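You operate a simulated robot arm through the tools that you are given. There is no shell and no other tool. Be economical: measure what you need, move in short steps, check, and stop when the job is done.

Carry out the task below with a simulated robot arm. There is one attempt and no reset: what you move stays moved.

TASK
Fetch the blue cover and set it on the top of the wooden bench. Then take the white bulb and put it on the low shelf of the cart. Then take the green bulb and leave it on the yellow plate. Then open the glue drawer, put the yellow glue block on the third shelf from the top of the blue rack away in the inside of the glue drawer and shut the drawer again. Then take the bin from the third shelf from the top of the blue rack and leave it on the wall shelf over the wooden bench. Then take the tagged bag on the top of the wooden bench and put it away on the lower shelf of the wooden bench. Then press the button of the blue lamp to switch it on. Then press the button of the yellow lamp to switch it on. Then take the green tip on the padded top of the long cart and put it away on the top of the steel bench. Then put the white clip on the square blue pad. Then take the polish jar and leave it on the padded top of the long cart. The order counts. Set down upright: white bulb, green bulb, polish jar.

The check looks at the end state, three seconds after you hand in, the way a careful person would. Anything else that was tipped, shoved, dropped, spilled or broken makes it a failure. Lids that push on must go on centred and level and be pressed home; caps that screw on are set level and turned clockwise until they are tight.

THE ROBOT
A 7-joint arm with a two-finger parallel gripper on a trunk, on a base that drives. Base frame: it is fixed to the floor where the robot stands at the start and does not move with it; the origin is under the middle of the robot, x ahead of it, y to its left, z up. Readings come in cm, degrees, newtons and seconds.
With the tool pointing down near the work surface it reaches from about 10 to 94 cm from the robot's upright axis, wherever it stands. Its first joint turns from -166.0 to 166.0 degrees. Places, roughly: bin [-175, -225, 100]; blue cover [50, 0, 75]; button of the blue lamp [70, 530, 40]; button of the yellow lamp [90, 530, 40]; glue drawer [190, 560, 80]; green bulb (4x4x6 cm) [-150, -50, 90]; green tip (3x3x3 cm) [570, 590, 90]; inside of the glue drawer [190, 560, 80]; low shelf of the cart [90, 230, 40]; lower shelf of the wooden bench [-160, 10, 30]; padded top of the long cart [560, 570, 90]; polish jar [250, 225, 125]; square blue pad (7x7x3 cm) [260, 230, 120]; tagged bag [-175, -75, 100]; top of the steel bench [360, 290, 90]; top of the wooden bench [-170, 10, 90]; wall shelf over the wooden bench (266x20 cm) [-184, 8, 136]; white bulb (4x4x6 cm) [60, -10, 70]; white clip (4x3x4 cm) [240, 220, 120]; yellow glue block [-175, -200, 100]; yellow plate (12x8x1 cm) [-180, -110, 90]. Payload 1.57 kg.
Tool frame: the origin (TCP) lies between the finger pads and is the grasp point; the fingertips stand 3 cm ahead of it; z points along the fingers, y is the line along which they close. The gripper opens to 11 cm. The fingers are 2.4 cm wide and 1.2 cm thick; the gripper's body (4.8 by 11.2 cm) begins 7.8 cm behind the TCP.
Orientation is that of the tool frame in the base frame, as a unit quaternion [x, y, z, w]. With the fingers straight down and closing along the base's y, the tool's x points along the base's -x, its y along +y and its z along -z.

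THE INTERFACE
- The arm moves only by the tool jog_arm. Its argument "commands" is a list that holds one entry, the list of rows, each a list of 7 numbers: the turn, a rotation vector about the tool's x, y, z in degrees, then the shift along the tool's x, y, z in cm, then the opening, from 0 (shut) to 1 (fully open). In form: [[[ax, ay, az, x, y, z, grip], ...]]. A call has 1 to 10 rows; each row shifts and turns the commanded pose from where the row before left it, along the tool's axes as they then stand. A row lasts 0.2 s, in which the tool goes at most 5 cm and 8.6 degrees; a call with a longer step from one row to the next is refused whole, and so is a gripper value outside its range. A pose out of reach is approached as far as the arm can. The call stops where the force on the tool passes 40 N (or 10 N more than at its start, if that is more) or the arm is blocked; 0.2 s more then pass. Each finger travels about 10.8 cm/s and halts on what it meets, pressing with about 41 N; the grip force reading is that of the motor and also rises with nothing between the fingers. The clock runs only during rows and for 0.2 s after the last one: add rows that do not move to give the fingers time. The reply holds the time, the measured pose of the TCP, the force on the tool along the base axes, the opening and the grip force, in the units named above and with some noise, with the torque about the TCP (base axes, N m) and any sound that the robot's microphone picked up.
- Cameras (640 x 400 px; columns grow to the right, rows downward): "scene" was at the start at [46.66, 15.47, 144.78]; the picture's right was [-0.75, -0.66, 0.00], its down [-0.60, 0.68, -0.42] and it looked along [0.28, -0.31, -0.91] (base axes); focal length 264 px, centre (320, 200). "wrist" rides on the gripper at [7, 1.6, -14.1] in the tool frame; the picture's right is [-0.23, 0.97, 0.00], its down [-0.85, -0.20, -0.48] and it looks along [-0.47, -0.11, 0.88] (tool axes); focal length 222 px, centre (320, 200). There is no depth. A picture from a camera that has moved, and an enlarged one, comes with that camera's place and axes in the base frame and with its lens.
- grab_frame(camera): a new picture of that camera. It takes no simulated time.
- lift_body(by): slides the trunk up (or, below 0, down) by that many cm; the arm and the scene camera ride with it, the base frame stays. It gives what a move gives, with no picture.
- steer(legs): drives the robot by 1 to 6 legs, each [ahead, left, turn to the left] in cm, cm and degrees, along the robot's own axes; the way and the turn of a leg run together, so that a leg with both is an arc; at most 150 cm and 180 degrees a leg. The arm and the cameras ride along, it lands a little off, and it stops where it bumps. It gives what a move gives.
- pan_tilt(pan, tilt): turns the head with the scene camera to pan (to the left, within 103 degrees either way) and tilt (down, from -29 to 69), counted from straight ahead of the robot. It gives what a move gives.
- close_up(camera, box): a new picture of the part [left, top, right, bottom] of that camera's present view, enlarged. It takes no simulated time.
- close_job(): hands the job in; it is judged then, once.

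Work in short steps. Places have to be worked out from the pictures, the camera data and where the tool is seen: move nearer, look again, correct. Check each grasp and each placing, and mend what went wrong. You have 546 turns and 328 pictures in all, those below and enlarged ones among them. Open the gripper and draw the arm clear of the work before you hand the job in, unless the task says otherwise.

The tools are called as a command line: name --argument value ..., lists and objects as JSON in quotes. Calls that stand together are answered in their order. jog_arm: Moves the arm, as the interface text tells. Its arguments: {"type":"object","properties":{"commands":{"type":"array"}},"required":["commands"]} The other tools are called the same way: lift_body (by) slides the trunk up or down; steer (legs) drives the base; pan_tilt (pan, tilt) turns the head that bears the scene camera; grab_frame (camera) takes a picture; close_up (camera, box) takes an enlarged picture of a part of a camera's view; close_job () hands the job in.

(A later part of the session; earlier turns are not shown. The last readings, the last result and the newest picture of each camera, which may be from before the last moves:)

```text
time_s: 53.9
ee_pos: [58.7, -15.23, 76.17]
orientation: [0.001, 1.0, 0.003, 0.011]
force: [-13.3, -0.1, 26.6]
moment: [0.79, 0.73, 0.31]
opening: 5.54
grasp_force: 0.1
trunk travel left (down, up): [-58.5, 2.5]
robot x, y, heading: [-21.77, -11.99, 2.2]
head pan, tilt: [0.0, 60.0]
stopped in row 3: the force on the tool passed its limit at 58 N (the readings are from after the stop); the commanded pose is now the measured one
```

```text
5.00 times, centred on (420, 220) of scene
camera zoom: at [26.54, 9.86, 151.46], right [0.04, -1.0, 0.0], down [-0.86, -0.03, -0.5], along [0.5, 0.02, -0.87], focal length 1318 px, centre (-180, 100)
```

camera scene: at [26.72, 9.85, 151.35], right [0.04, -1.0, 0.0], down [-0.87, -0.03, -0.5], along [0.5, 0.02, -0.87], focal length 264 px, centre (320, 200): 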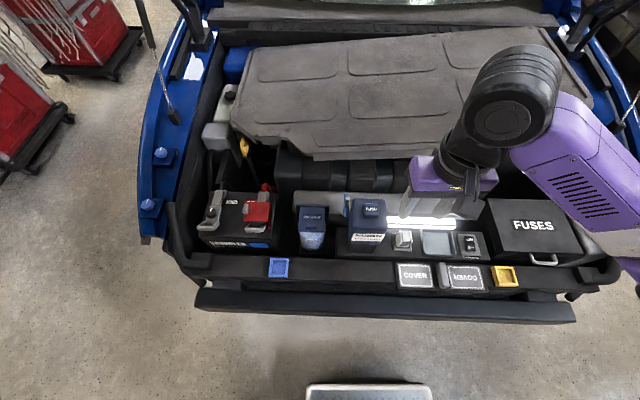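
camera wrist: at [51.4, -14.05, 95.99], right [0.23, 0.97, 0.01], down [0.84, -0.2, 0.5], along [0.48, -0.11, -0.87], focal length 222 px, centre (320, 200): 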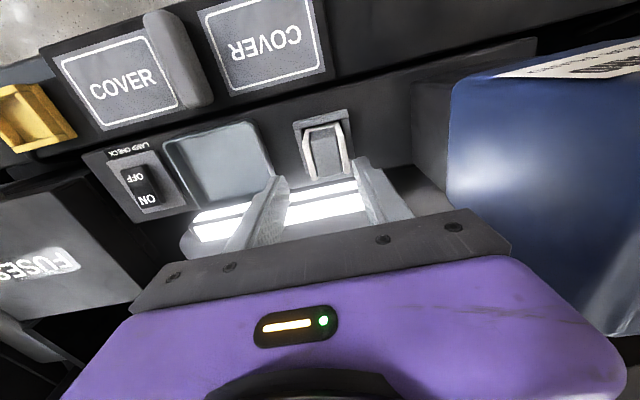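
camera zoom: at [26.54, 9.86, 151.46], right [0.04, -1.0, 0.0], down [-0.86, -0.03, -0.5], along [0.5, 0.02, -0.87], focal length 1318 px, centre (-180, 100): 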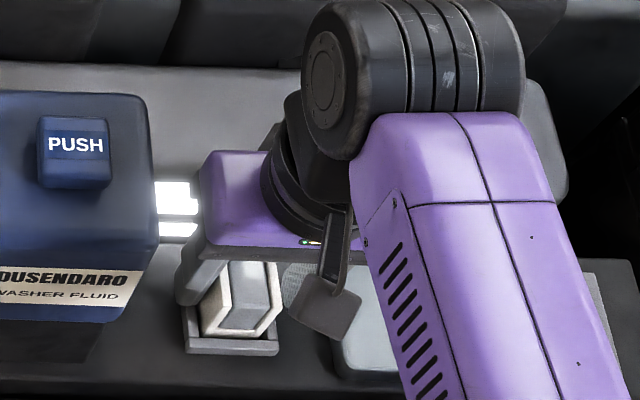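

The +y finger touched the socket rim at z≈73.2; the bulb protrudes ~3 cm above it. I back off 0.3 cm and close gently on the exposed bulb.

jog_arm --commands '[[[0, 0, 0, 0, 0, -0.3, 0.5], [0, 0, 0, 0, 0, 0, 0.3], [0, 0, 0, 0, 0, 0, 0], [0, 0, 0, 0, 0, 0, 0], [0, 0, 0, 0, 0, 0, 0]]]'

close_up --camera "wrist" --box '[200, 60, 500, 260]'

```text
time_s: 55.1
ee_pos: [58.79, -15.21, 76.18]
orientation: [0.0, 1.0, 0.004, 0.012]
force: [4.2, 16.4, 5.1]
moment: [0.41, -0.08, 0.04]
opening: 3.5
grasp_force: 41.0
trunk travel left (down, up): [-58.5, 2.5]
robot x, y, heading: [-21.97, -11.96, 2.3]
head pan, tilt: [0.0, 60.0]
```

```text
2.00 times, centred on (350, 160) of wrist
camera zoom: at [51.49, -13.64, 90.3], right [0.23, 0.97, 0.01], down [0.84, -0.2, 0.5], along [0.49, -0.1, -0.87], focal length 444 px, centre (260, 280)
```

zoom: 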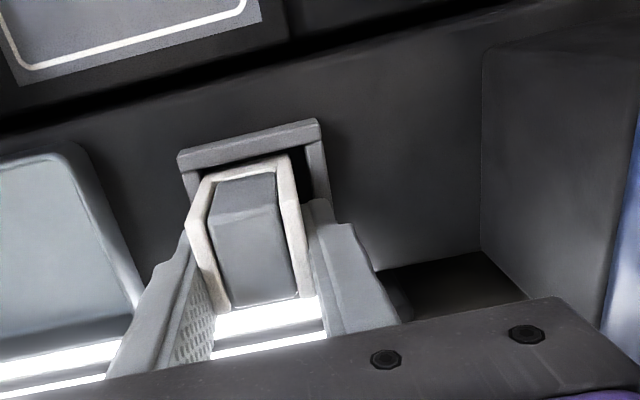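

Gripped (3.5 cm). A small sideways force; I nudge 0.2 cm to +y and lift vertically.

jog_arm --commands '[[[0, 0, 0, 0, 0.25, -0.5, 0], [0, 0, 0, 0, 0, -1, 0], [0, 0, 0, 0, 0, -1.5, 0], [0, 0, 0, 0, 0, -2, 0], [0, 0, 0, 0, 0, -2, 0], [0, 0, 0, 0, 0, 0, 0]]]'

grab_frame --camera "wrist"

```text
time_s: 56.5
ee_pos: [58.81, -15.36, 83.24]
orientation: [0.001, 1.0, 0.003, 0.011]
force: [0.1, 0.2, 0.3]
moment: [0.07, 0.0, 0.0]
opening: 3.49
grasp_force: 41.3
trunk travel left (down, up): [-58.5, 2.5]
robot x, y, heading: [-21.62, -11.94, 2.2]
head pan, tilt: [0.0, 60.0]
```

```text
288 pictures are left
camera wrist: at [51.49, -13.69, 97.28], right [0.23, 0.97, 0.01], down [0.84, -0.2, 0.49], along [0.48, -0.11, -0.87], focal length 222 px, centre (320, 200)
```

wrist: 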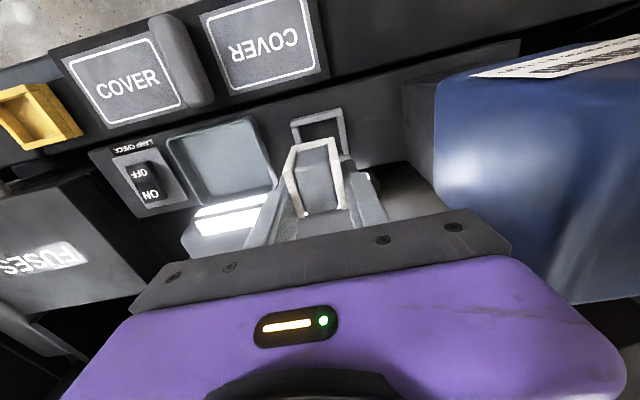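

Bulb is out. I raise it and look to the left for the cart.

jog_arm --commands '[[[0, 0, 0, 0, 0, -4.5, 0], [0, 0, 0, 0, 0, -4.5, 0], [0, 0, 0, 0, 0, -4.5, 0], [0, 0, 0, 0, 0, -4.5, 0], [0, 0, 0, 4, 0, -2, 0], [0, 0, 0, 4, 0, 0, 0], [0, 0, 0, 0, 0, 0, 0]]]'

pan_tilt --pan 60 --tilt 20

grab_frame --camera "scene"

grab_frame --camera "wrist"

```text
time_s: 58.1
ee_pos: [50.27, -15.12, 103.15]
orientation: [0.001, 1.0, 0.003, 0.01]
force: [-0.2, 0.4, -1.1]
moment: [0.0, 0.0, -0.01]
opening: 3.52
grasp_force: 40.9
trunk travel left (down, up): [-58.5, 2.5]
robot x, y, heading: [-22.03, -12.06, 2.0]
head pan, tilt: [0.0, 60.0]
```

```text
time_s: 59.4
ee_pos: [50.36, -15.13, 103.18]
orientation: [0.001, 1.0, 0.002, 0.011]
force: [-1.1, -1.1, -0.9]
moment: [-0.02, 0.01, 0.02]
opening: 3.51
grasp_force: 40.7
trunk travel left (down, up): [-58.5, 2.5]
robot x, y, heading: [-21.99, -12.21, 2.5]
head pan, tilt: [60.0, 20.0]
```

```text
287 pictures are left
camera scene: at [24.41, 17.83, 157.16], right [0.88, -0.47, 0.0], down [-0.16, -0.3, -0.94], along [0.44, 0.83, -0.34], focal length 264 px, centre (320, 200)
```

scene: 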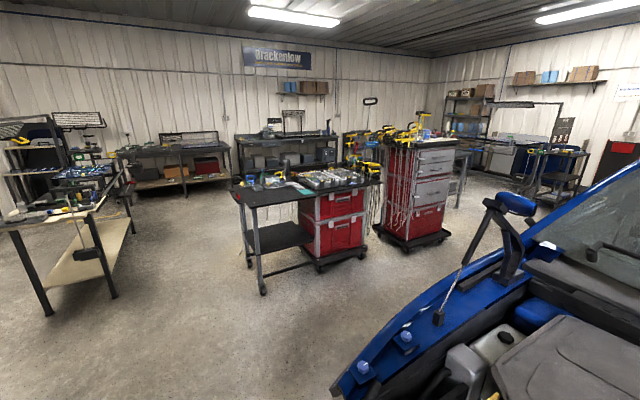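

```text
286 pictures are left
camera wrist: at [43.03, -13.61, 117.22], right [0.23, 0.97, 0.01], down [0.84, -0.2, 0.49], along [0.48, -0.1, -0.87], focal length 222 px, centre (320, 200)
```

wrist: 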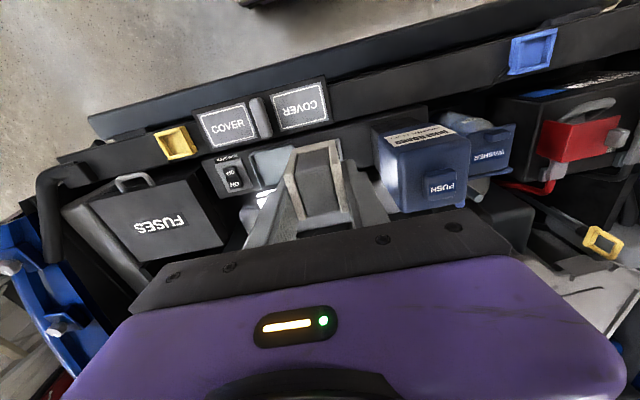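

The cart with black top and low shelf is in view (≈[93,240,40]). I zoom on it.

close_up --camera "scene" --box '[220, 150, 400, 300]'

close_up --camera "scene" --box '[0, 100, 250, 320]'

```text
2.67 times, centred on (310, 225) of scene
camera zoom: at [24.41, 17.83, 157.16], right [0.88, -0.47, 0.0], down [-0.16, -0.3, -0.94], along [0.44, 0.83, -0.34], focal length 703 px, centre (347, 133)
```

zoom: 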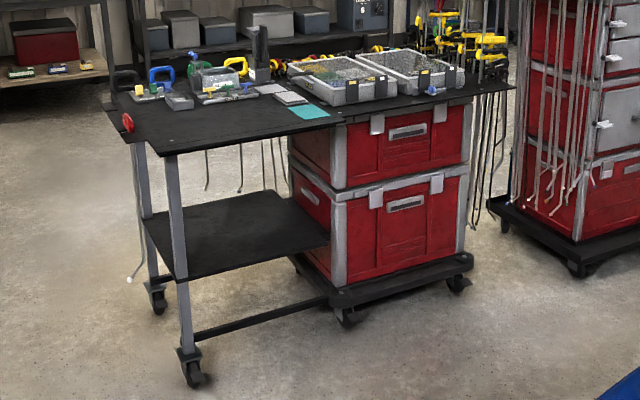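

```text
1.82 times, centred on (125, 210) of scene
camera zoom: at [24.41, 17.83, 157.16], right [0.88, -0.47, 0.0], down [-0.16, -0.3, -0.94], along [0.44, 0.83, -0.34], focal length 479 px, centre (674, 182)
```

zoom: 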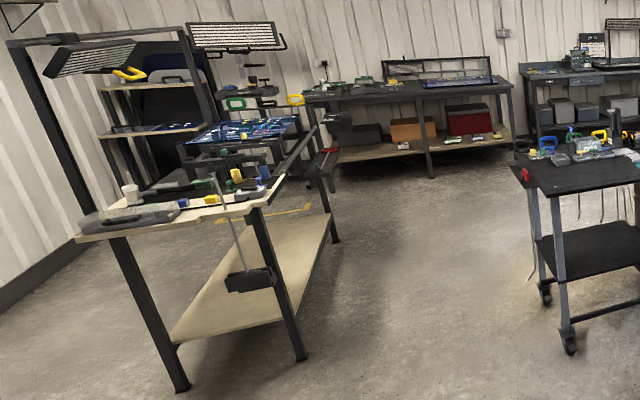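

The low shelf spans about x 68–115, y 210–260, z≈40, open at its front (−y side), with the table top at ≈83. I drive round beside the car to face it from y≈123.

steer --legs '[[-20, 0, 0], [0, 0, 88], [135, 0, 0], [0, -134, 0]]'

pan_tilt --pan 0 --tilt 40

grab_frame --camera "scene"

```text
time_s: 77.3
ee_pos: [83.38, 200.64, 103.2]
orientation: [0.713, -0.701, -0.009, -0.006]
force: [-0.1, 0.1, 0.2]
moment: [-0.01, 0.01, 0.0]
opening: 3.5
grasp_force: 40.5
trunk travel left (down, up): [-58.5, 2.5]
robot x, y, heading: [81.16, 128.49, 93.1]
head pan, tilt: [60.0, 20.0]
```

```text
time_s: 78.6
ee_pos: [83.31, 200.59, 103.14]
orientation: [0.713, -0.701, -0.009, -0.005]
force: [0.0, 0.1, 0.0]
moment: [0.03, 0.02, -0.02]
opening: 3.49
grasp_force: 40.2
trunk travel left (down, up): [-58.5, 2.5]
robot x, y, heading: [81.12, 128.39, 93.1]
head pan, tilt: [0.0, 40.0]
```

```text
283 pictures are left
camera scene: at [58.51, 178.42, 154.03], right [1.0, 0.06, 0.0], down [0.04, -0.64, -0.77], along [-0.04, 0.77, -0.64], focal length 264 px, centre (320, 200)
```

scene: 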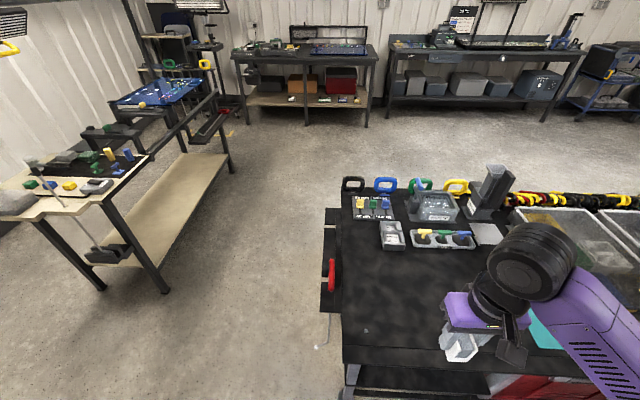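

I back away 35 cm, straighten the heading, then lower the trunk by 52 cm so that hand and camera look at the low shelf.

steer --legs '[[-35, -8, -3]]'

lift_body --by -48

pan_tilt --pan 0 --tilt 35

grab_frame --camera "scene"

grab_frame --camera "wrist"

```text
time_s: 80.3
ee_pos: [82.69, 189.49, 103.16]
orientation: [0.728, -0.686, -0.009, -0.005]
force: [0.3, 0.9, -0.5]
moment: [0.0, -0.01, 0.02]
opening: 3.49
grasp_force: 41.1
trunk travel left (down, up): [-58.5, 2.5]
robot x, y, heading: [84.47, 117.4, 95.5]
head pan, tilt: [0.0, 40.0]
stopped in leg 1: the robot was blocked; the commanded pose is now the measured one
```

```text
refused: -48 is not a number from -40 to 40
```

```text
time_s: 80.9
ee_pos: [82.62, 189.37, 103.14]
orientation: [0.728, -0.685, -0.01, -0.006]
force: [-0.1, 0.6, -0.4]
moment: [0.0, -0.01, 0.04]
opening: 3.51
grasp_force: 40.9
trunk travel left (down, up): [-58.5, 2.5]
robot x, y, heading: [84.2, 117.06, 96.1]
head pan, tilt: [0.0, 35.0]
```

```text
282 pictures are left
camera scene: at [58.94, 166.49, 154.78], right [0.99, 0.1, 0.0], down [0.06, -0.57, -0.82], along [-0.08, 0.81, -0.57], focal length 264 px, centre (320, 200)
```

scene: 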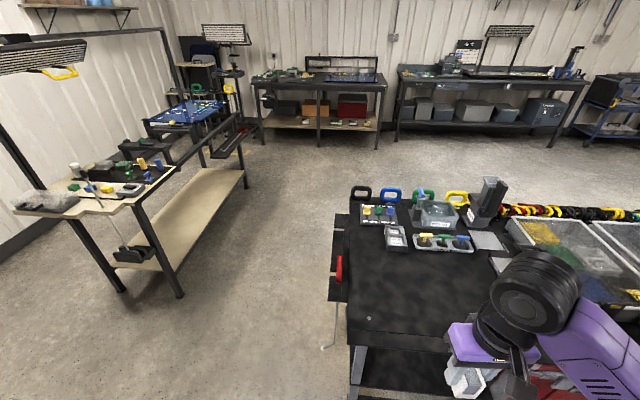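

```text
281 pictures are left
camera wrist: at [81.55, 182.11, 117.23], right [-0.99, 0.17, 0.01], down [0.15, 0.86, 0.5], along [0.07, 0.49, -0.87], focal length 222 px, centre (320, 200)
```

wrist: 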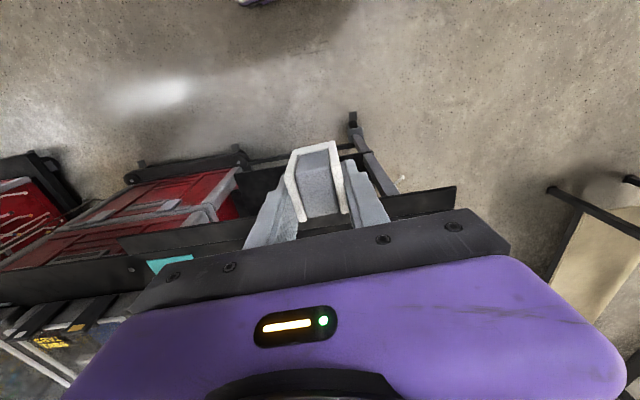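

The robot's back touched the car's side, so I stay here (y≈117). I creep forward 3 cm, straighten, and lower the trunk in two moves.

steer --legs '[[4, -4, -6]]'

lift_body --by -40

lift_body --by -6

grab_frame --camera "scene"

grab_frame --camera "wrist"

```text
time_s: 81.9
ee_pos: [94.11, 193.3, 103.1]
orientation: [-0.692, 0.722, 0.009, 0.006]
force: [-0.8, -0.6, -0.6]
moment: [0.03, -0.02, -0.03]
opening: 3.5
grasp_force: 40.9
trunk travel left (down, up): [-58.5, 2.5]
robot x, y, heading: [88.02, 121.38, 89.8]
head pan, tilt: [0.0, 35.0]
```

```text
time_s: 85.7
ee_pos: [94.1, 193.38, 63.23]
orientation: [-0.691, 0.723, 0.009, 0.006]
force: [1.3, -0.3, -0.3]
moment: [-0.03, -0.01, 0.03]
opening: 3.51
grasp_force: 41.2
trunk travel left (down, up): [-18.5, 42.5]
robot x, y, heading: [87.77, 121.43, 89.5]
head pan, tilt: [0.0, 35.0]
```

```text
time_s: 86.7
ee_pos: [94.05, 193.36, 57.16]
orientation: [-0.691, 0.723, 0.009, 0.006]
force: [-0.5, 0.9, 0.2]
moment: [0.01, 0.04, -0.02]
opening: 3.5
grasp_force: 40.2
trunk travel left (down, up): [-12.5, 48.5]
robot x, y, heading: [87.96, 121.51, 89.7]
head pan, tilt: [0.0, 35.0]
```

```text
280 pictures are left
camera scene: at [68.06, 173.02, 108.78], right [1.0, 0.0, 0.0], down [0.0, -0.57, -0.82], along [0.0, 0.82, -0.57], focal length 264 px, centre (320, 200)
```

scene: 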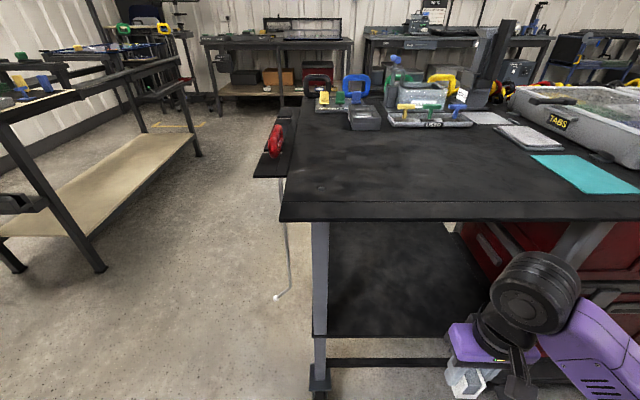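

```text
279 pictures are left
camera wrist: at [92.17, 186.21, 71.24], right [-0.96, 0.27, 0.01], down [0.24, 0.84, 0.5], along [0.12, 0.48, -0.87], focal length 222 px, centre (320, 200)
```

wrist: 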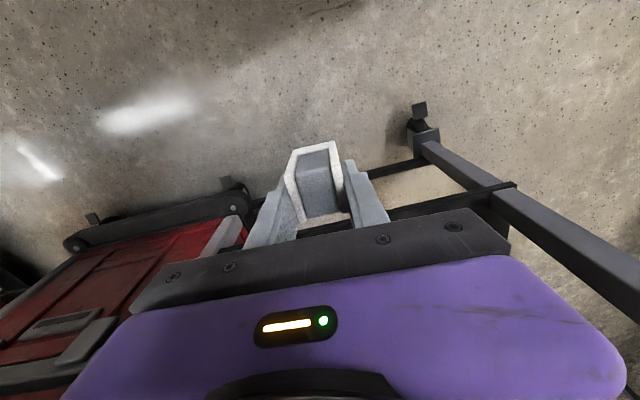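

Table underside ≈80, shelf ≈40, wrist top ≈ TCP+31: it fits with about 2 cm to spare near the front edge. I lower the trunk 10 cm, raise the arm 2 relative, and look closely at the bulb.

lift_body --by -10

jog_arm --commands '[[[0, 0, 0, 0, 0, -1.5, 0], [0, 0, 0, 0, 0, 0, 0]]]'

pan_tilt --pan 0 --tilt 45

grab_frame --camera "scene"

close_up --camera "scene" --box '[420, 250, 640, 400]'

```text
time_s: 88.0
ee_pos: [94.12, 193.41, 47.08]
orientation: [-0.692, 0.722, 0.008, 0.006]
force: [-0.4, -0.3, -1.0]
moment: [0.02, -0.05, -0.02]
opening: 3.49
grasp_force: 41.0
trunk travel left (down, up): [-2.5, 58.5]
robot x, y, heading: [88.23, 121.46, 89.6]
head pan, tilt: [0.0, 35.0]
```

```text
time_s: 88.7
ee_pos: [94.11, 193.4, 48.73]
orientation: [-0.692, 0.722, 0.008, 0.005]
force: [-0.1, 0.0, 0.0]
moment: [0.02, 0.0, -0.03]
opening: 3.49
grasp_force: 41.2
trunk travel left (down, up): [-2.5, 58.5]
robot x, y, heading: [88.08, 121.45, 90.0]
head pan, tilt: [0.0, 35.0]
```

```text
time_s: 89.4
ee_pos: [94.14, 193.43, 48.78]
orientation: [-0.691, 0.722, 0.009, 0.005]
force: [-0.3, -0.3, -1.1]
moment: [0.03, 0.0, -0.03]
opening: 3.5
grasp_force: 40.9
trunk travel left (down, up): [-2.5, 58.5]
robot x, y, heading: [88.23, 121.27, 89.8]
head pan, tilt: [0.0, 45.0]
```

```text
278 pictures are left
camera scene: at [68.06, 172.34, 97.31], right [1.0, 0.0, 0.0], down [0.0, -0.71, -0.71], along [0.0, 0.71, -0.71], focal length 264 px, centre (320, 200)
```

scene: 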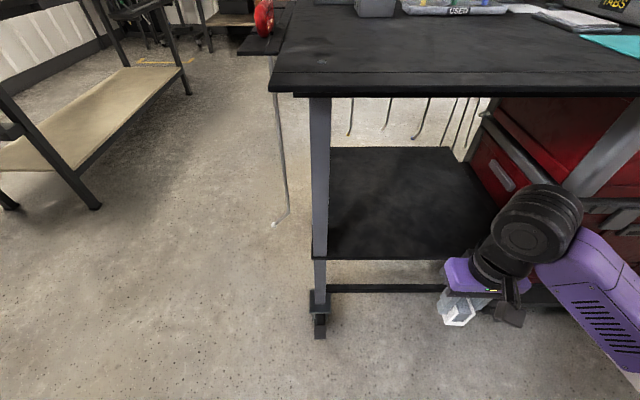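

```text
2.67 times, centred on (530, 325) of scene
camera zoom: at [68.06, 172.34, 97.31], right [1.0, 0.0, 0.0], down [0.0, -0.71, -0.71], along [0.0, 0.71, -0.71], focal length 703 px, centre (-240, -133)
```

zoom: 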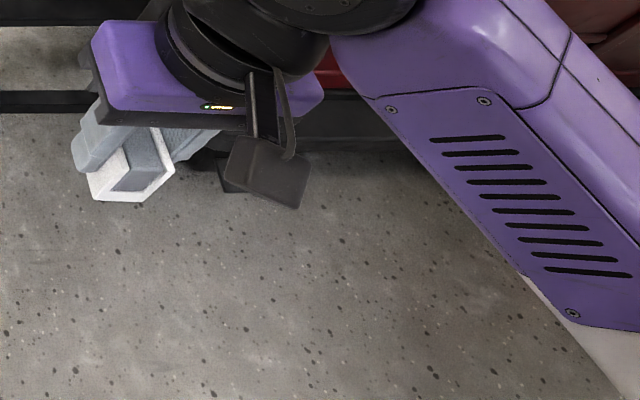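

Bulb bottom is about TCP−5. I lower to TCP 46.6 (bulb bottom ≈41.6, wrist top ≈77.5 < 80) and drive in slowly.

jog_arm --commands '[[[0, 0, 0, 0, 0, 2, 0], [0, 0, 0, 0, 0, 0, 0]]]'

steer --legs '[[10, 7, 0]]'

grab_frame --camera "scene"

grab_frame --camera "wrist"

```text
time_s: 90.0
ee_pos: [93.91, 193.59, 46.66]
orientation: [-0.691, 0.722, 0.009, 0.006]
force: [0.0, -1.2, -0.6]
moment: [0.01, 0.01, -0.01]
opening: 3.49
grasp_force: 41.1
trunk travel left (down, up): [-2.5, 58.5]
robot x, y, heading: [88.21, 121.55, 89.7]
head pan, tilt: [0.0, 45.0]
```

```text
time_s: 91.2
ee_pos: [86.88, 203.94, 46.69]
orientation: [-0.693, 0.721, 0.009, 0.005]
force: [0.1, -0.8, 0.2]
moment: [0.02, 0.0, 0.0]
opening: 3.52
grasp_force: 40.6
trunk travel left (down, up): [-2.5, 58.5]
robot x, y, heading: [81.02, 132.24, 90.1]
head pan, tilt: [0.0, 45.0]
```

```text
276 pictures are left
camera scene: at [60.93, 182.56, 97.3], right [1.0, 0.0, 0.0], down [0.0, -0.71, -0.71], along [0.0, 0.71, -0.71], focal length 264 px, centre (320, 200)
```

scene: 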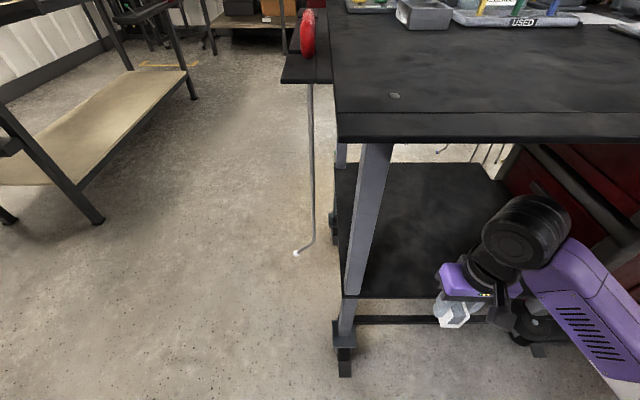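

```text
275 pictures are left
camera wrist: at [84.89, 196.7, 60.77], right [-0.96, 0.27, 0.01], down [0.24, 0.84, 0.5], along [0.12, 0.48, -0.87], focal length 222 px, centre (320, 200)
```

wrist: 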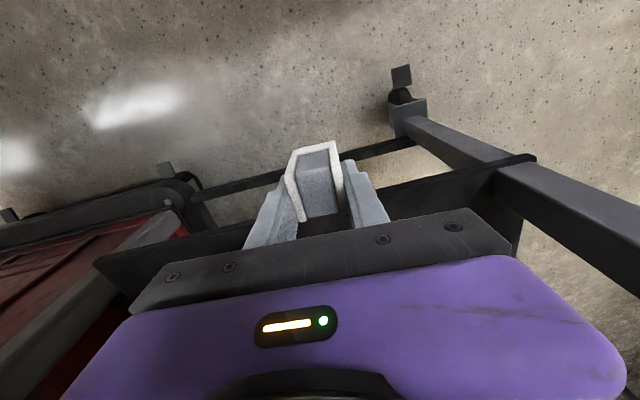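

Alignment fine; bulb is just above shelf height. Another 10 cm forward.

steer --legs '[[5, 0, 0]]'

steer --legs '[[5.5, 0, 0]]'

grab_frame --camera "scene"

grab_frame --camera "wrist"

```text
time_s: 92.1
ee_pos: [86.85, 208.85, 46.77]
orientation: [-0.693, 0.72, 0.009, 0.005]
force: [-0.7, -0.2, 0.0]
moment: [-0.02, 0.01, -0.02]
opening: 3.52
grasp_force: 41.2
trunk travel left (down, up): [-2.5, 58.5]
robot x, y, heading: [81.1, 136.81, 89.9]
head pan, tilt: [0.0, 45.0]
```

```text
time_s: 93.1
ee_pos: [86.67, 214.27, 46.67]
orientation: [-0.693, 0.721, 0.009, 0.005]
force: [-0.7, 0.3, -0.3]
moment: [-0.01, -0.01, -0.01]
opening: 3.5
grasp_force: 40.9
trunk travel left (down, up): [-2.5, 58.5]
robot x, y, heading: [80.83, 142.31, 89.9]
head pan, tilt: [0.0, 45.0]
```

```text
274 pictures are left
camera scene: at [60.9, 193.06, 97.3], right [1.0, 0.0, 0.0], down [0.0, -0.71, -0.71], along [0.0, 0.71, -0.71], focal length 264 px, centre (320, 200)
```

scene: 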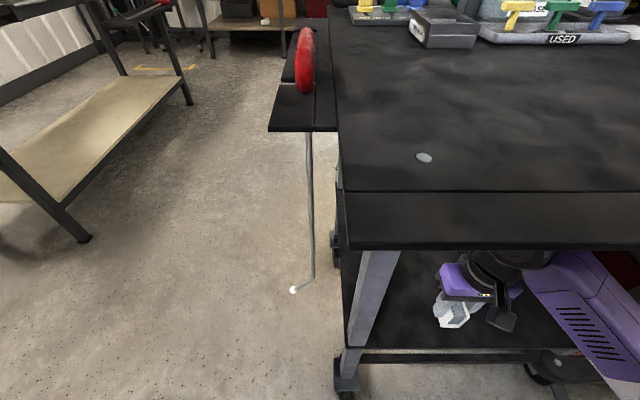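

```text
273 pictures are left
camera wrist: at [84.87, 207.2, 60.77], right [-0.96, 0.27, 0.01], down [0.24, 0.84, 0.5], along [0.12, 0.48, -0.87], focal length 222 px, centre (320, 200)
```

wrist: 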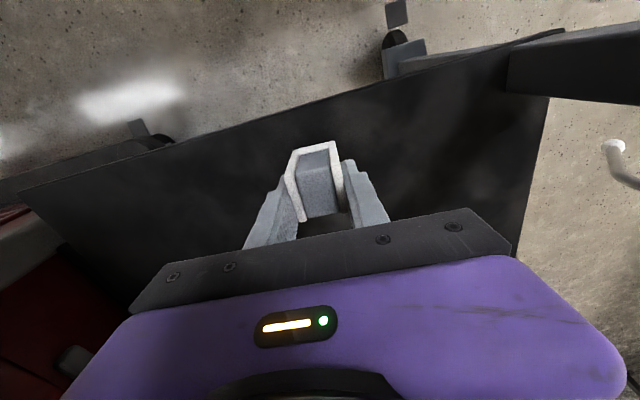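

The bulb is ~5 cm inside the shelf's edge. I lower in fine steps to contact.

jog_arm --commands '[[[0, 0, 0, 0, 0, 0.5, 0], [0, 0, 0, 0, 0, 0.5, 0], [0, 0, 0, 0, 0, 0.4, 0], [0, 0, 0, 0, 0, 0.4, 0], [0, 0, 0, 0, 0, 0.4, 0], [0, 0, 0, 0, 0, 0.4, 0]]]'

close_up --camera "scene" --box '[400, 250, 560, 370]'

```text
time_s: 94.5
ee_pos: [86.62, 214.46, 44.06]
orientation: [-0.693, 0.721, 0.01, 0.005]
force: [-0.7, 0.2, 2.8]
moment: [-0.05, -0.02, -0.01]
opening: 3.5
grasp_force: 40.7
trunk travel left (down, up): [-2.5, 58.5]
robot x, y, heading: [80.9, 142.14, 90.4]
head pan, tilt: [0.0, 45.0]
```

```text
3.33 times, centred on (480, 310) of scene
camera zoom: at [60.9, 193.05, 97.31], right [1.0, 0.0, 0.0], down [0.0, -0.71, -0.71], along [0.0, 0.71, -0.71], focal length 878 px, centre (-213, -167)
```

zoom: 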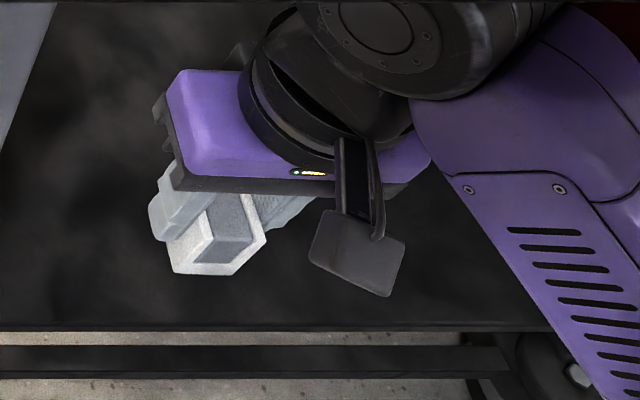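

Slight upward force begins; a last small step to confirm contact.

jog_arm --commands '[[[0, 0, 0, 0, 0, 0.25, 0], [0, 0, 0, 0, 0, 0, 0]]]'

```text
time_s: 95.1
ee_pos: [86.66, 214.55, 44.02]
orientation: [-0.693, 0.721, 0.011, 0.008]
force: [-2.2, 1.5, 32.7]
moment: [-0.26, -0.06, -0.01]
opening: 3.51
grasp_force: 41.0
trunk travel left (down, up): [-2.5, 58.5]
robot x, y, heading: [81.34, 142.28, 90.2]
head pan, tilt: [0.0, 45.0]
```

Firm contact. I open wide and, since the fingers straddle the bulb along x, back straight out with the base.

jog_arm --commands '[[[0, 0, 0, 0, 0, -0.3, 0.4], [0, 0, 0, 0, 0, 0, 0.7], [0, 0, 0, 0, 0, 0, 0.7], [0, 0, 0, 0, 0, 0, 0.7]]]'

close_up --camera "scene" --box '[400, 250, 560, 370]'

grab_frame --camera "wrist"

```text
time_s: 96.1
ee_pos: [86.69, 214.38, 44.24]
orientation: [-0.693, 0.721, 0.009, 0.005]
force: [0.2, -0.1, 0.3]
moment: [-0.01, -0.01, 0.01]
opening: 7.7
grasp_force: 0.1
trunk travel left (down, up): [-2.5, 58.5]
robot x, y, heading: [80.99, 142.14, 90.0]
head pan, tilt: [0.0, 45.0]
```

```text
3.33 times, centred on (480, 310) of scene
camera zoom: at [60.91, 193.06, 97.3], right [1.0, 0.0, 0.0], down [0.0, -0.71, -0.71], along [0.0, 0.71, -0.71], focal length 878 px, centre (-213, -167)
```

zoom: 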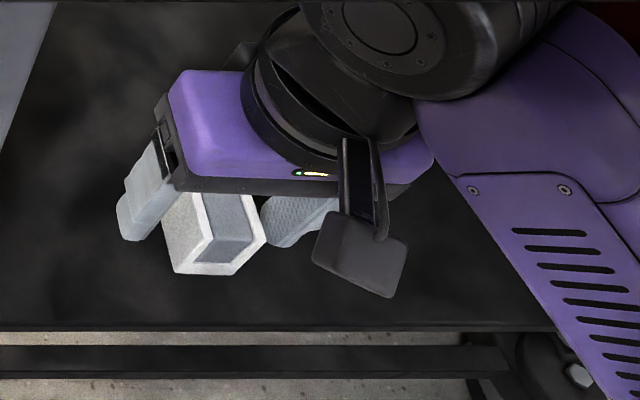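

```text
270 pictures are left
camera wrist: at [84.82, 207.15, 58.23], right [-0.96, 0.27, 0.01], down [0.24, 0.84, 0.5], along [0.12, 0.48, -0.87], focal length 222 px, centre (320, 200)
```

wrist: 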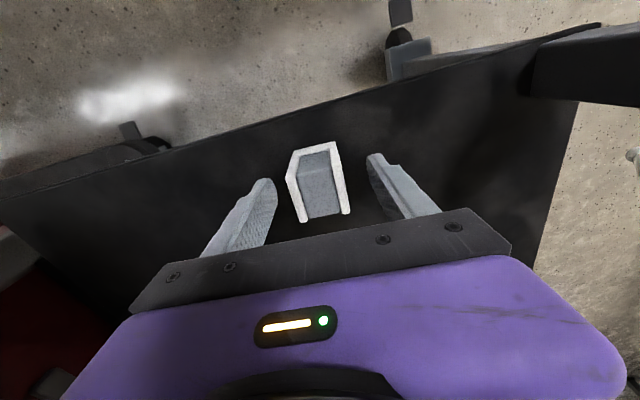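

The bulb stands. I back out 22 cm.

steer --legs '[[-21, 0, 0]]'

grab_frame --camera "scene"

```text
time_s: 97.8
ee_pos: [86.76, 192.53, 44.02]
orientation: [-0.692, 0.722, 0.009, 0.006]
force: [-0.3, 0.2, 0.2]
moment: [0.01, 0.02, -0.02]
opening: 7.68
grasp_force: 0.1
trunk travel left (down, up): [-2.5, 58.5]
robot x, y, heading: [80.83, 120.39, 89.8]
head pan, tilt: [0.0, 45.0]
```

```text
269 pictures are left
camera scene: at [60.97, 171.22, 97.3], right [1.0, 0.0, 0.0], down [0.0, -0.71, -0.71], along [0.0, 0.71, -0.71], focal length 264 px, centre (320, 200)
```

scene: 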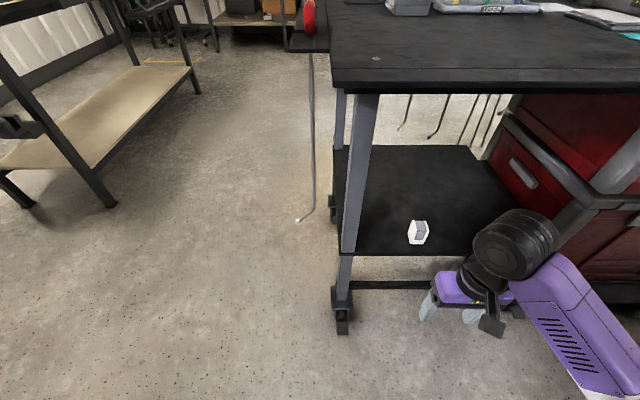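

White bulb done. Raise the trunk and return to the wooden bench for the green bulb.

lift_body --by 40

lift_body --by 17

steer --legs '[[0, 125, 0], [-150, 0, 0], [-42, 0, 0], [0, 0, 90]]'

pan_tilt --pan 0 --tilt 45

grab_frame --camera "scene"

```text
time_s: 101.6
ee_pos: [86.78, 192.5, 84.19]
orientation: [-0.692, 0.722, 0.009, 0.005]
force: [0.5, -0.2, -0.2]
moment: [-0.02, -0.01, 0.02]
opening: 7.71
grasp_force: 0.1
trunk travel left (down, up): [-42.5, 18.5]
robot x, y, heading: [81.21, 120.41, 89.7]
head pan, tilt: [0.0, 45.0]
```

```text
time_s: 103.5
ee_pos: [86.83, 192.44, 101.2]
orientation: [-0.692, 0.721, 0.009, 0.007]
force: [-1.1, -0.4, -0.1]
moment: [-0.01, 0.01, 0.0]
opening: 7.73
grasp_force: 0.1
trunk travel left (down, up): [-59.5, 1.5]
robot x, y, heading: [81.14, 120.27, 90.1]
head pan, tilt: [0.0, 45.0]
```

```text
time_s: 123.0
ee_pos: [-113.86, -69.87, 101.14]
orientation: [1.0, -0.018, -0.011, 0.003]
force: [-0.2, 0.3, 0.1]
moment: [0.01, -0.02, -0.01]
opening: 7.7
grasp_force: 0.2
trunk travel left (down, up): [-59.5, 1.5]
robot x, y, heading: [-41.83, -75.21, -179.9]
head pan, tilt: [0.0, 45.0]
```

```text
time_s: 123.6
ee_pos: [-113.7, -69.99, 101.29]
orientation: [1.0, -0.018, -0.01, 0.002]
force: [0.0, 1.1, 0.3]
moment: [0.0, 0.02, 0.03]
opening: 7.69
grasp_force: 0.1
trunk travel left (down, up): [-59.5, 1.5]
robot x, y, heading: [-41.82, -75.46, -179.4]
head pan, tilt: [0.0, 45.0]
```

```text
268 pictures are left
camera scene: at [-92.45, -95.62, 154.3], right [0.0, 1.0, 0.0], down [0.71, 0.0, -0.71], along [-0.71, 0.0, -0.71], focal length 264 px, centre (320, 200)
```

scene: 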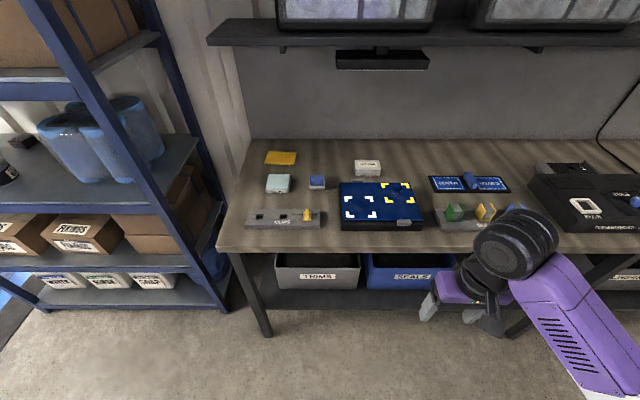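

Zoom on the bulb rack and the yellow plate region.

close_up --camera "scene" --box '[400, 150, 560, 250]'

close_up --camera "scene" --box '[230, 130, 430, 250]'

```text
4.00 times, centred on (480, 200) of scene
camera zoom: at [-92.45, -95.62, 154.3], right [0.0, 1.0, 0.0], down [0.71, 0.0, -0.71], along [-0.71, 0.0, -0.71], focal length 1054 px, centre (-320, 200)
```

zoom: 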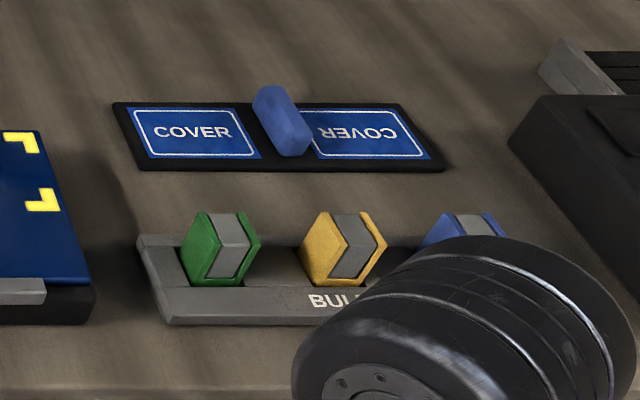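

```text
3.20 times, centred on (330, 190) of scene
camera zoom: at [-92.45, -95.62, 154.3], right [0.0, 1.0, 0.0], down [0.71, 0.0, -0.71], along [-0.71, 0.0, -0.71], focal length 843 px, centre (288, 232)
```

zoom: 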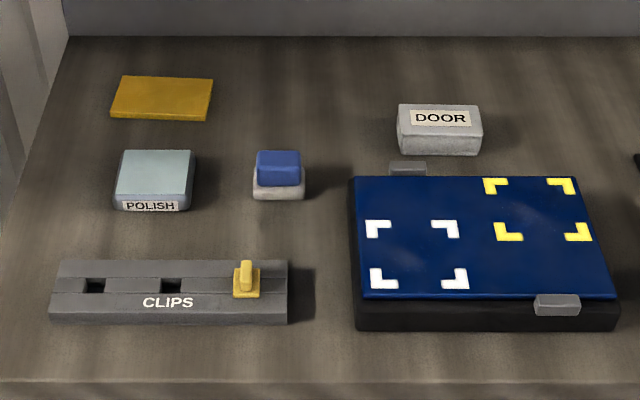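

I raise the tool 6 cm and drive to put it above the green bulb (~[-148,-55]).

jog_arm --commands '[[[0, 0, 1.5, 0, 0, -3, 0.6], [0, 0, 0, 0, 0, -3, 0.6], [0, 0, 0, 0, 0, 0, 0.6]]]'

steer --legs '[[34, -15, 0]]'

pan_tilt --pan 0 --tilt 60

grab_frame --camera "scene"

grab_frame --camera "wrist"

```text
time_s: 124.4
ee_pos: [-113.7, -70.01, 107.01]
orientation: [0.999, -0.031, -0.011, 0.003]
force: [-0.2, -0.1, -0.3]
moment: [-0.01, 0.01, 0.01]
opening: 6.58
grasp_force: 0.1
trunk travel left (down, up): [-59.5, 1.5]
robot x, y, heading: [-41.51, -75.42, -180.1]
head pan, tilt: [0.0, 45.0]
```

```text
time_s: 126.8
ee_pos: [-148.01, -56.13, 106.85]
orientation: [1.0, -0.026, -0.011, 0.003]
force: [1.2, 0.2, 0.1]
moment: [0.02, 0.02, 0.0]
opening: 6.59
grasp_force: 0.1
trunk travel left (down, up): [-59.5, 1.5]
robot x, y, heading: [-75.78, -60.65, -179.1]
head pan, tilt: [0.0, 45.0]
```

```text
time_s: 127.5
ee_pos: [-147.93, -56.03, 106.83]
orientation: [1.0, -0.027, -0.01, 0.001]
force: [0.3, 0.4, 0.1]
moment: [-0.01, 0.0, 0.0]
opening: 6.6
grasp_force: 0.1
trunk travel left (down, up): [-59.5, 1.5]
robot x, y, heading: [-75.98, -60.51, -179.2]
head pan, tilt: [0.0, 60.0]
```

```text
265 pictures are left
camera scene: at [-125.19, -81.35, 152.36], right [-0.01, 1.0, 0.0], down [0.87, 0.01, -0.5], along [-0.5, -0.01, -0.87], focal length 264 px, centre (320, 200)
```

scene: 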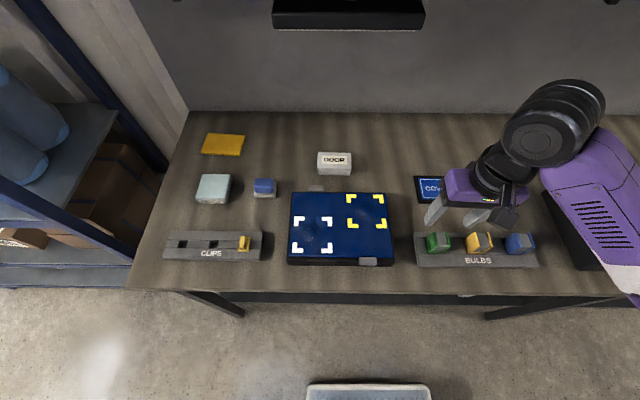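

```text
264 pictures are left
camera wrist: at [-140.94, -58.0, 120.98], right [-0.28, -0.96, 0.01], down [-0.83, 0.25, 0.5], along [-0.48, 0.13, -0.87], focal length 222 px, centre (320, 200)
```

wrist: 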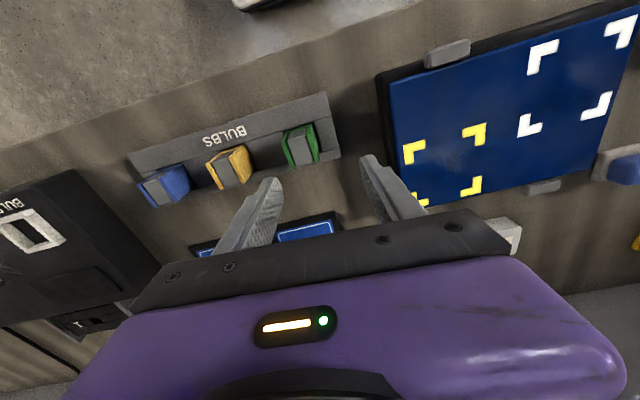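

I straighten the yaw (−3.1°), shift to y≈-54.2, and lower to z≈101 for a better look.

jog_arm --commands '[[[0, 0, -3.1, 0.1, -1.8, 2, 0.55], [0, 0, 0, 0, 0, 3, 0.55], [0, 0, 0, 0, 0, 0, 0.55]]]'

close_up --camera "wrist" --box '[180, 60, 480, 260]'

close_up --camera "scene" --box '[400, 180, 560, 280]'

```text
time_s: 128.3
ee_pos: [-147.95, -54.24, 101.69]
orientation: [1.0, 0.0, -0.011, 0.001]
force: [0.4, -0.7, 1.0]
moment: [0.04, -0.02, 0.0]
opening: 6.03
grasp_force: 0.1
trunk travel left (down, up): [-59.5, 1.5]
robot x, y, heading: [-75.9, -60.56, -179.1]
head pan, tilt: [0.0, 60.0]
```

```text
2.00 times, centred on (330, 160) of wrist
camera zoom: at [-140.71, -55.83, 115.82], right [-0.23, -0.97, 0.01], down [-0.84, 0.2, 0.5], along [-0.48, 0.1, -0.87], focal length 444 px, centre (300, 280)
```

zoom: 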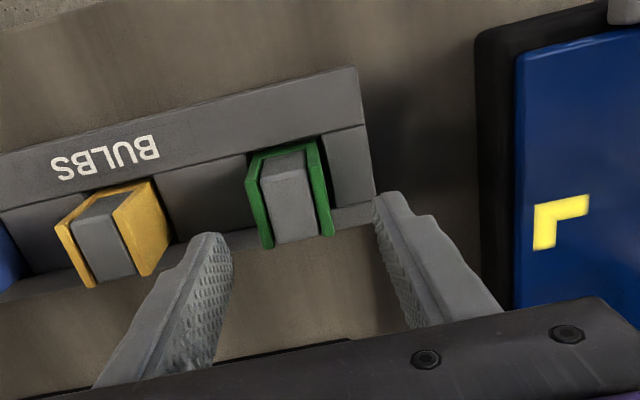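

```text
4.00 times, centred on (480, 230) of scene
camera zoom: at [-125.19, -81.35, 152.36], right [-0.01, 1.0, 0.0], down [0.87, 0.01, -0.5], along [-0.5, -0.01, -0.87], focal length 1054 px, centre (-320, 80)
```

zoom: 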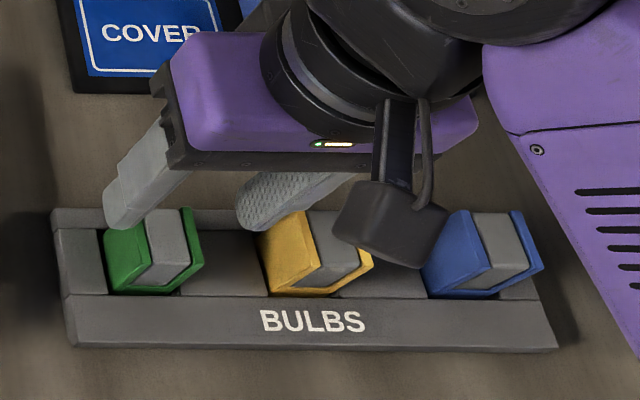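

Views disagree slightly on bulb height; I lower 2.5 cm and compare finger tips with the bulb directly.

jog_arm --commands '[[[0, 0, 0, 0, -0.2, 1.3, 0.6], [0, 0, 0, 0, 0, 1.3, 0.6], [0, 0, 0, 0, 0, 0, 0.6]]]'

close_up --camera "wrist" --box '[180, 60, 480, 260]'

close_up --camera "scene" --box '[400, 180, 560, 280]'

```text
time_s: 129.1
ee_pos: [-147.89, -53.96, 99.31]
orientation: [1.0, 0.0, -0.011, 0.003]
force: [0.3, -0.6, 0.8]
moment: [0.02, -0.01, 0.02]
opening: 6.6
grasp_force: 0.1
trunk travel left (down, up): [-59.5, 1.5]
robot x, y, heading: [-76.07, -60.64, -179.3]
head pan, tilt: [0.0, 60.0]
```

```text
2.00 times, centred on (330, 160) of wrist
camera zoom: at [-140.76, -55.65, 113.39], right [-0.23, -0.97, 0.01], down [-0.85, 0.2, 0.5], along [-0.48, 0.1, -0.87], focal length 444 px, centre (300, 280)
```

zoom: 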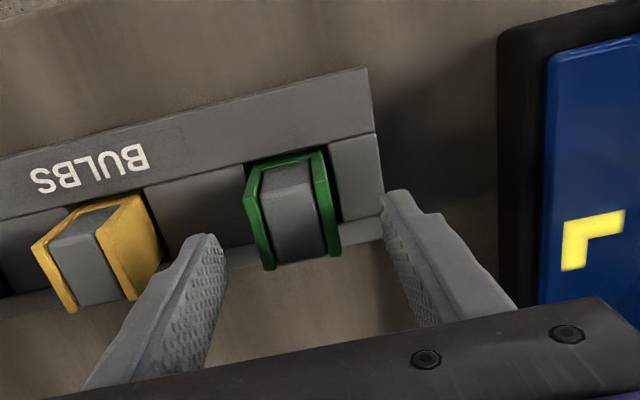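

```text
4.00 times, centred on (480, 230) of scene
camera zoom: at [-125.19, -81.35, 152.36], right [-0.01, 1.0, 0.0], down [0.87, 0.01, -0.5], along [-0.5, -0.01, -0.87], focal length 1054 px, centre (-320, 80)
```

zoom: 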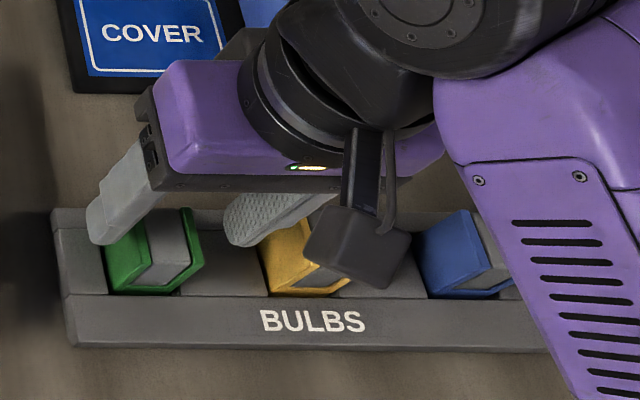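

At bulb depth the fingers would be centred on it. I go down with force watch.

jog_arm --commands '[[[0, 0, 0, 0, -0.2, 1, 0.55], [0, 0, 0, 0, 0, 1, 0.55], [0, 0, 0, 0, 0, 0.8, 0.55], [0, 0, 0, 0, 0, 0, 0.55]]]'

close_up --camera "wrist" --box '[180, 60, 480, 260]'

close_up --camera "scene" --box '[400, 180, 560, 280]'

```text
time_s: 130.1
ee_pos: [-148.0, -53.79, 96.51]
orientation: [1.0, 0.001, -0.011, 0.002]
force: [-0.2, -0.3, -0.2]
moment: [-0.03, -0.02, 0.01]
opening: 6.07
grasp_force: 0.0
trunk travel left (down, up): [-59.5, 1.5]
robot x, y, heading: [-75.98, -60.98, -179.2]
head pan, tilt: [0.0, 60.0]
```

```text
2.00 times, centred on (330, 160) of wrist
camera zoom: at [-140.89, -55.38, 110.49], right [-0.23, -0.97, 0.01], down [-0.84, 0.2, 0.5], along [-0.48, 0.1, -0.87], focal length 444 px, centre (300, 280)
```

zoom: 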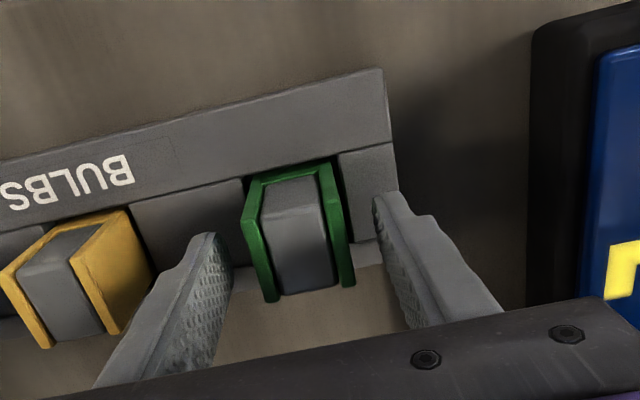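

```text
4.00 times, centred on (480, 230) of scene
camera zoom: at [-125.19, -81.35, 152.35], right [-0.01, 1.0, 0.0], down [0.87, 0.01, -0.5], along [-0.5, -0.01, -0.87], focal length 1054 px, centre (-320, 80)
```

zoom: 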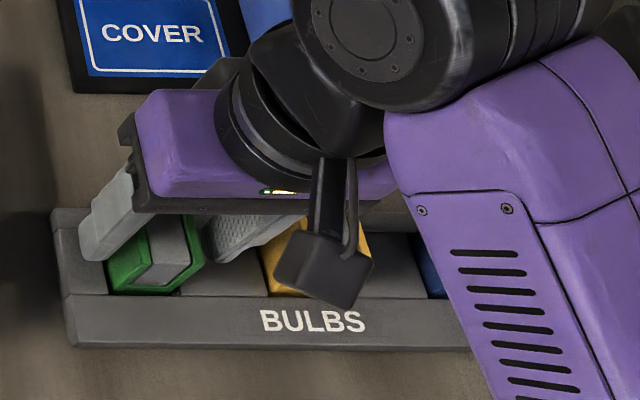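

Centred. A bit lower until contact or z≈94.5.

jog_arm --commands '[[[0, 0, 0, 0, 0, 0.6, 0.55], [0, 0, 0, 0, 0, 0.6, 0.55], [0, 0, 0, 0, 0, 0.6, 0.55], [0, 0, 0, 0, 0, 0, 0.55]]]'

close_up --camera "wrist" --box '[180, 60, 480, 260]'

```text
time_s: 131.1
ee_pos: [-148.26, -53.97, 94.57]
orientation: [1.0, 0.0, -0.011, 0.002]
force: [0.0, -0.2, 3.3]
moment: [0.09, -0.1, -0.08]
opening: 6.07
grasp_force: 0.1
trunk travel left (down, up): [-59.5, 1.5]
robot x, y, heading: [-75.98, -60.61, -179.5]
head pan, tilt: [0.0, 60.0]
```

```text
2.00 times, centred on (330, 160) of wrist
camera zoom: at [-140.93, -55.47, 108.7], right [-0.23, -0.97, 0.01], down [-0.84, 0.2, 0.5], along [-0.48, 0.1, -0.87], focal length 444 px, centre (300, 280)
```

zoom: 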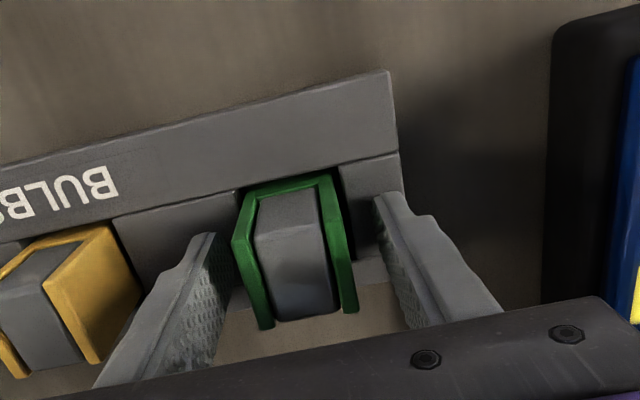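

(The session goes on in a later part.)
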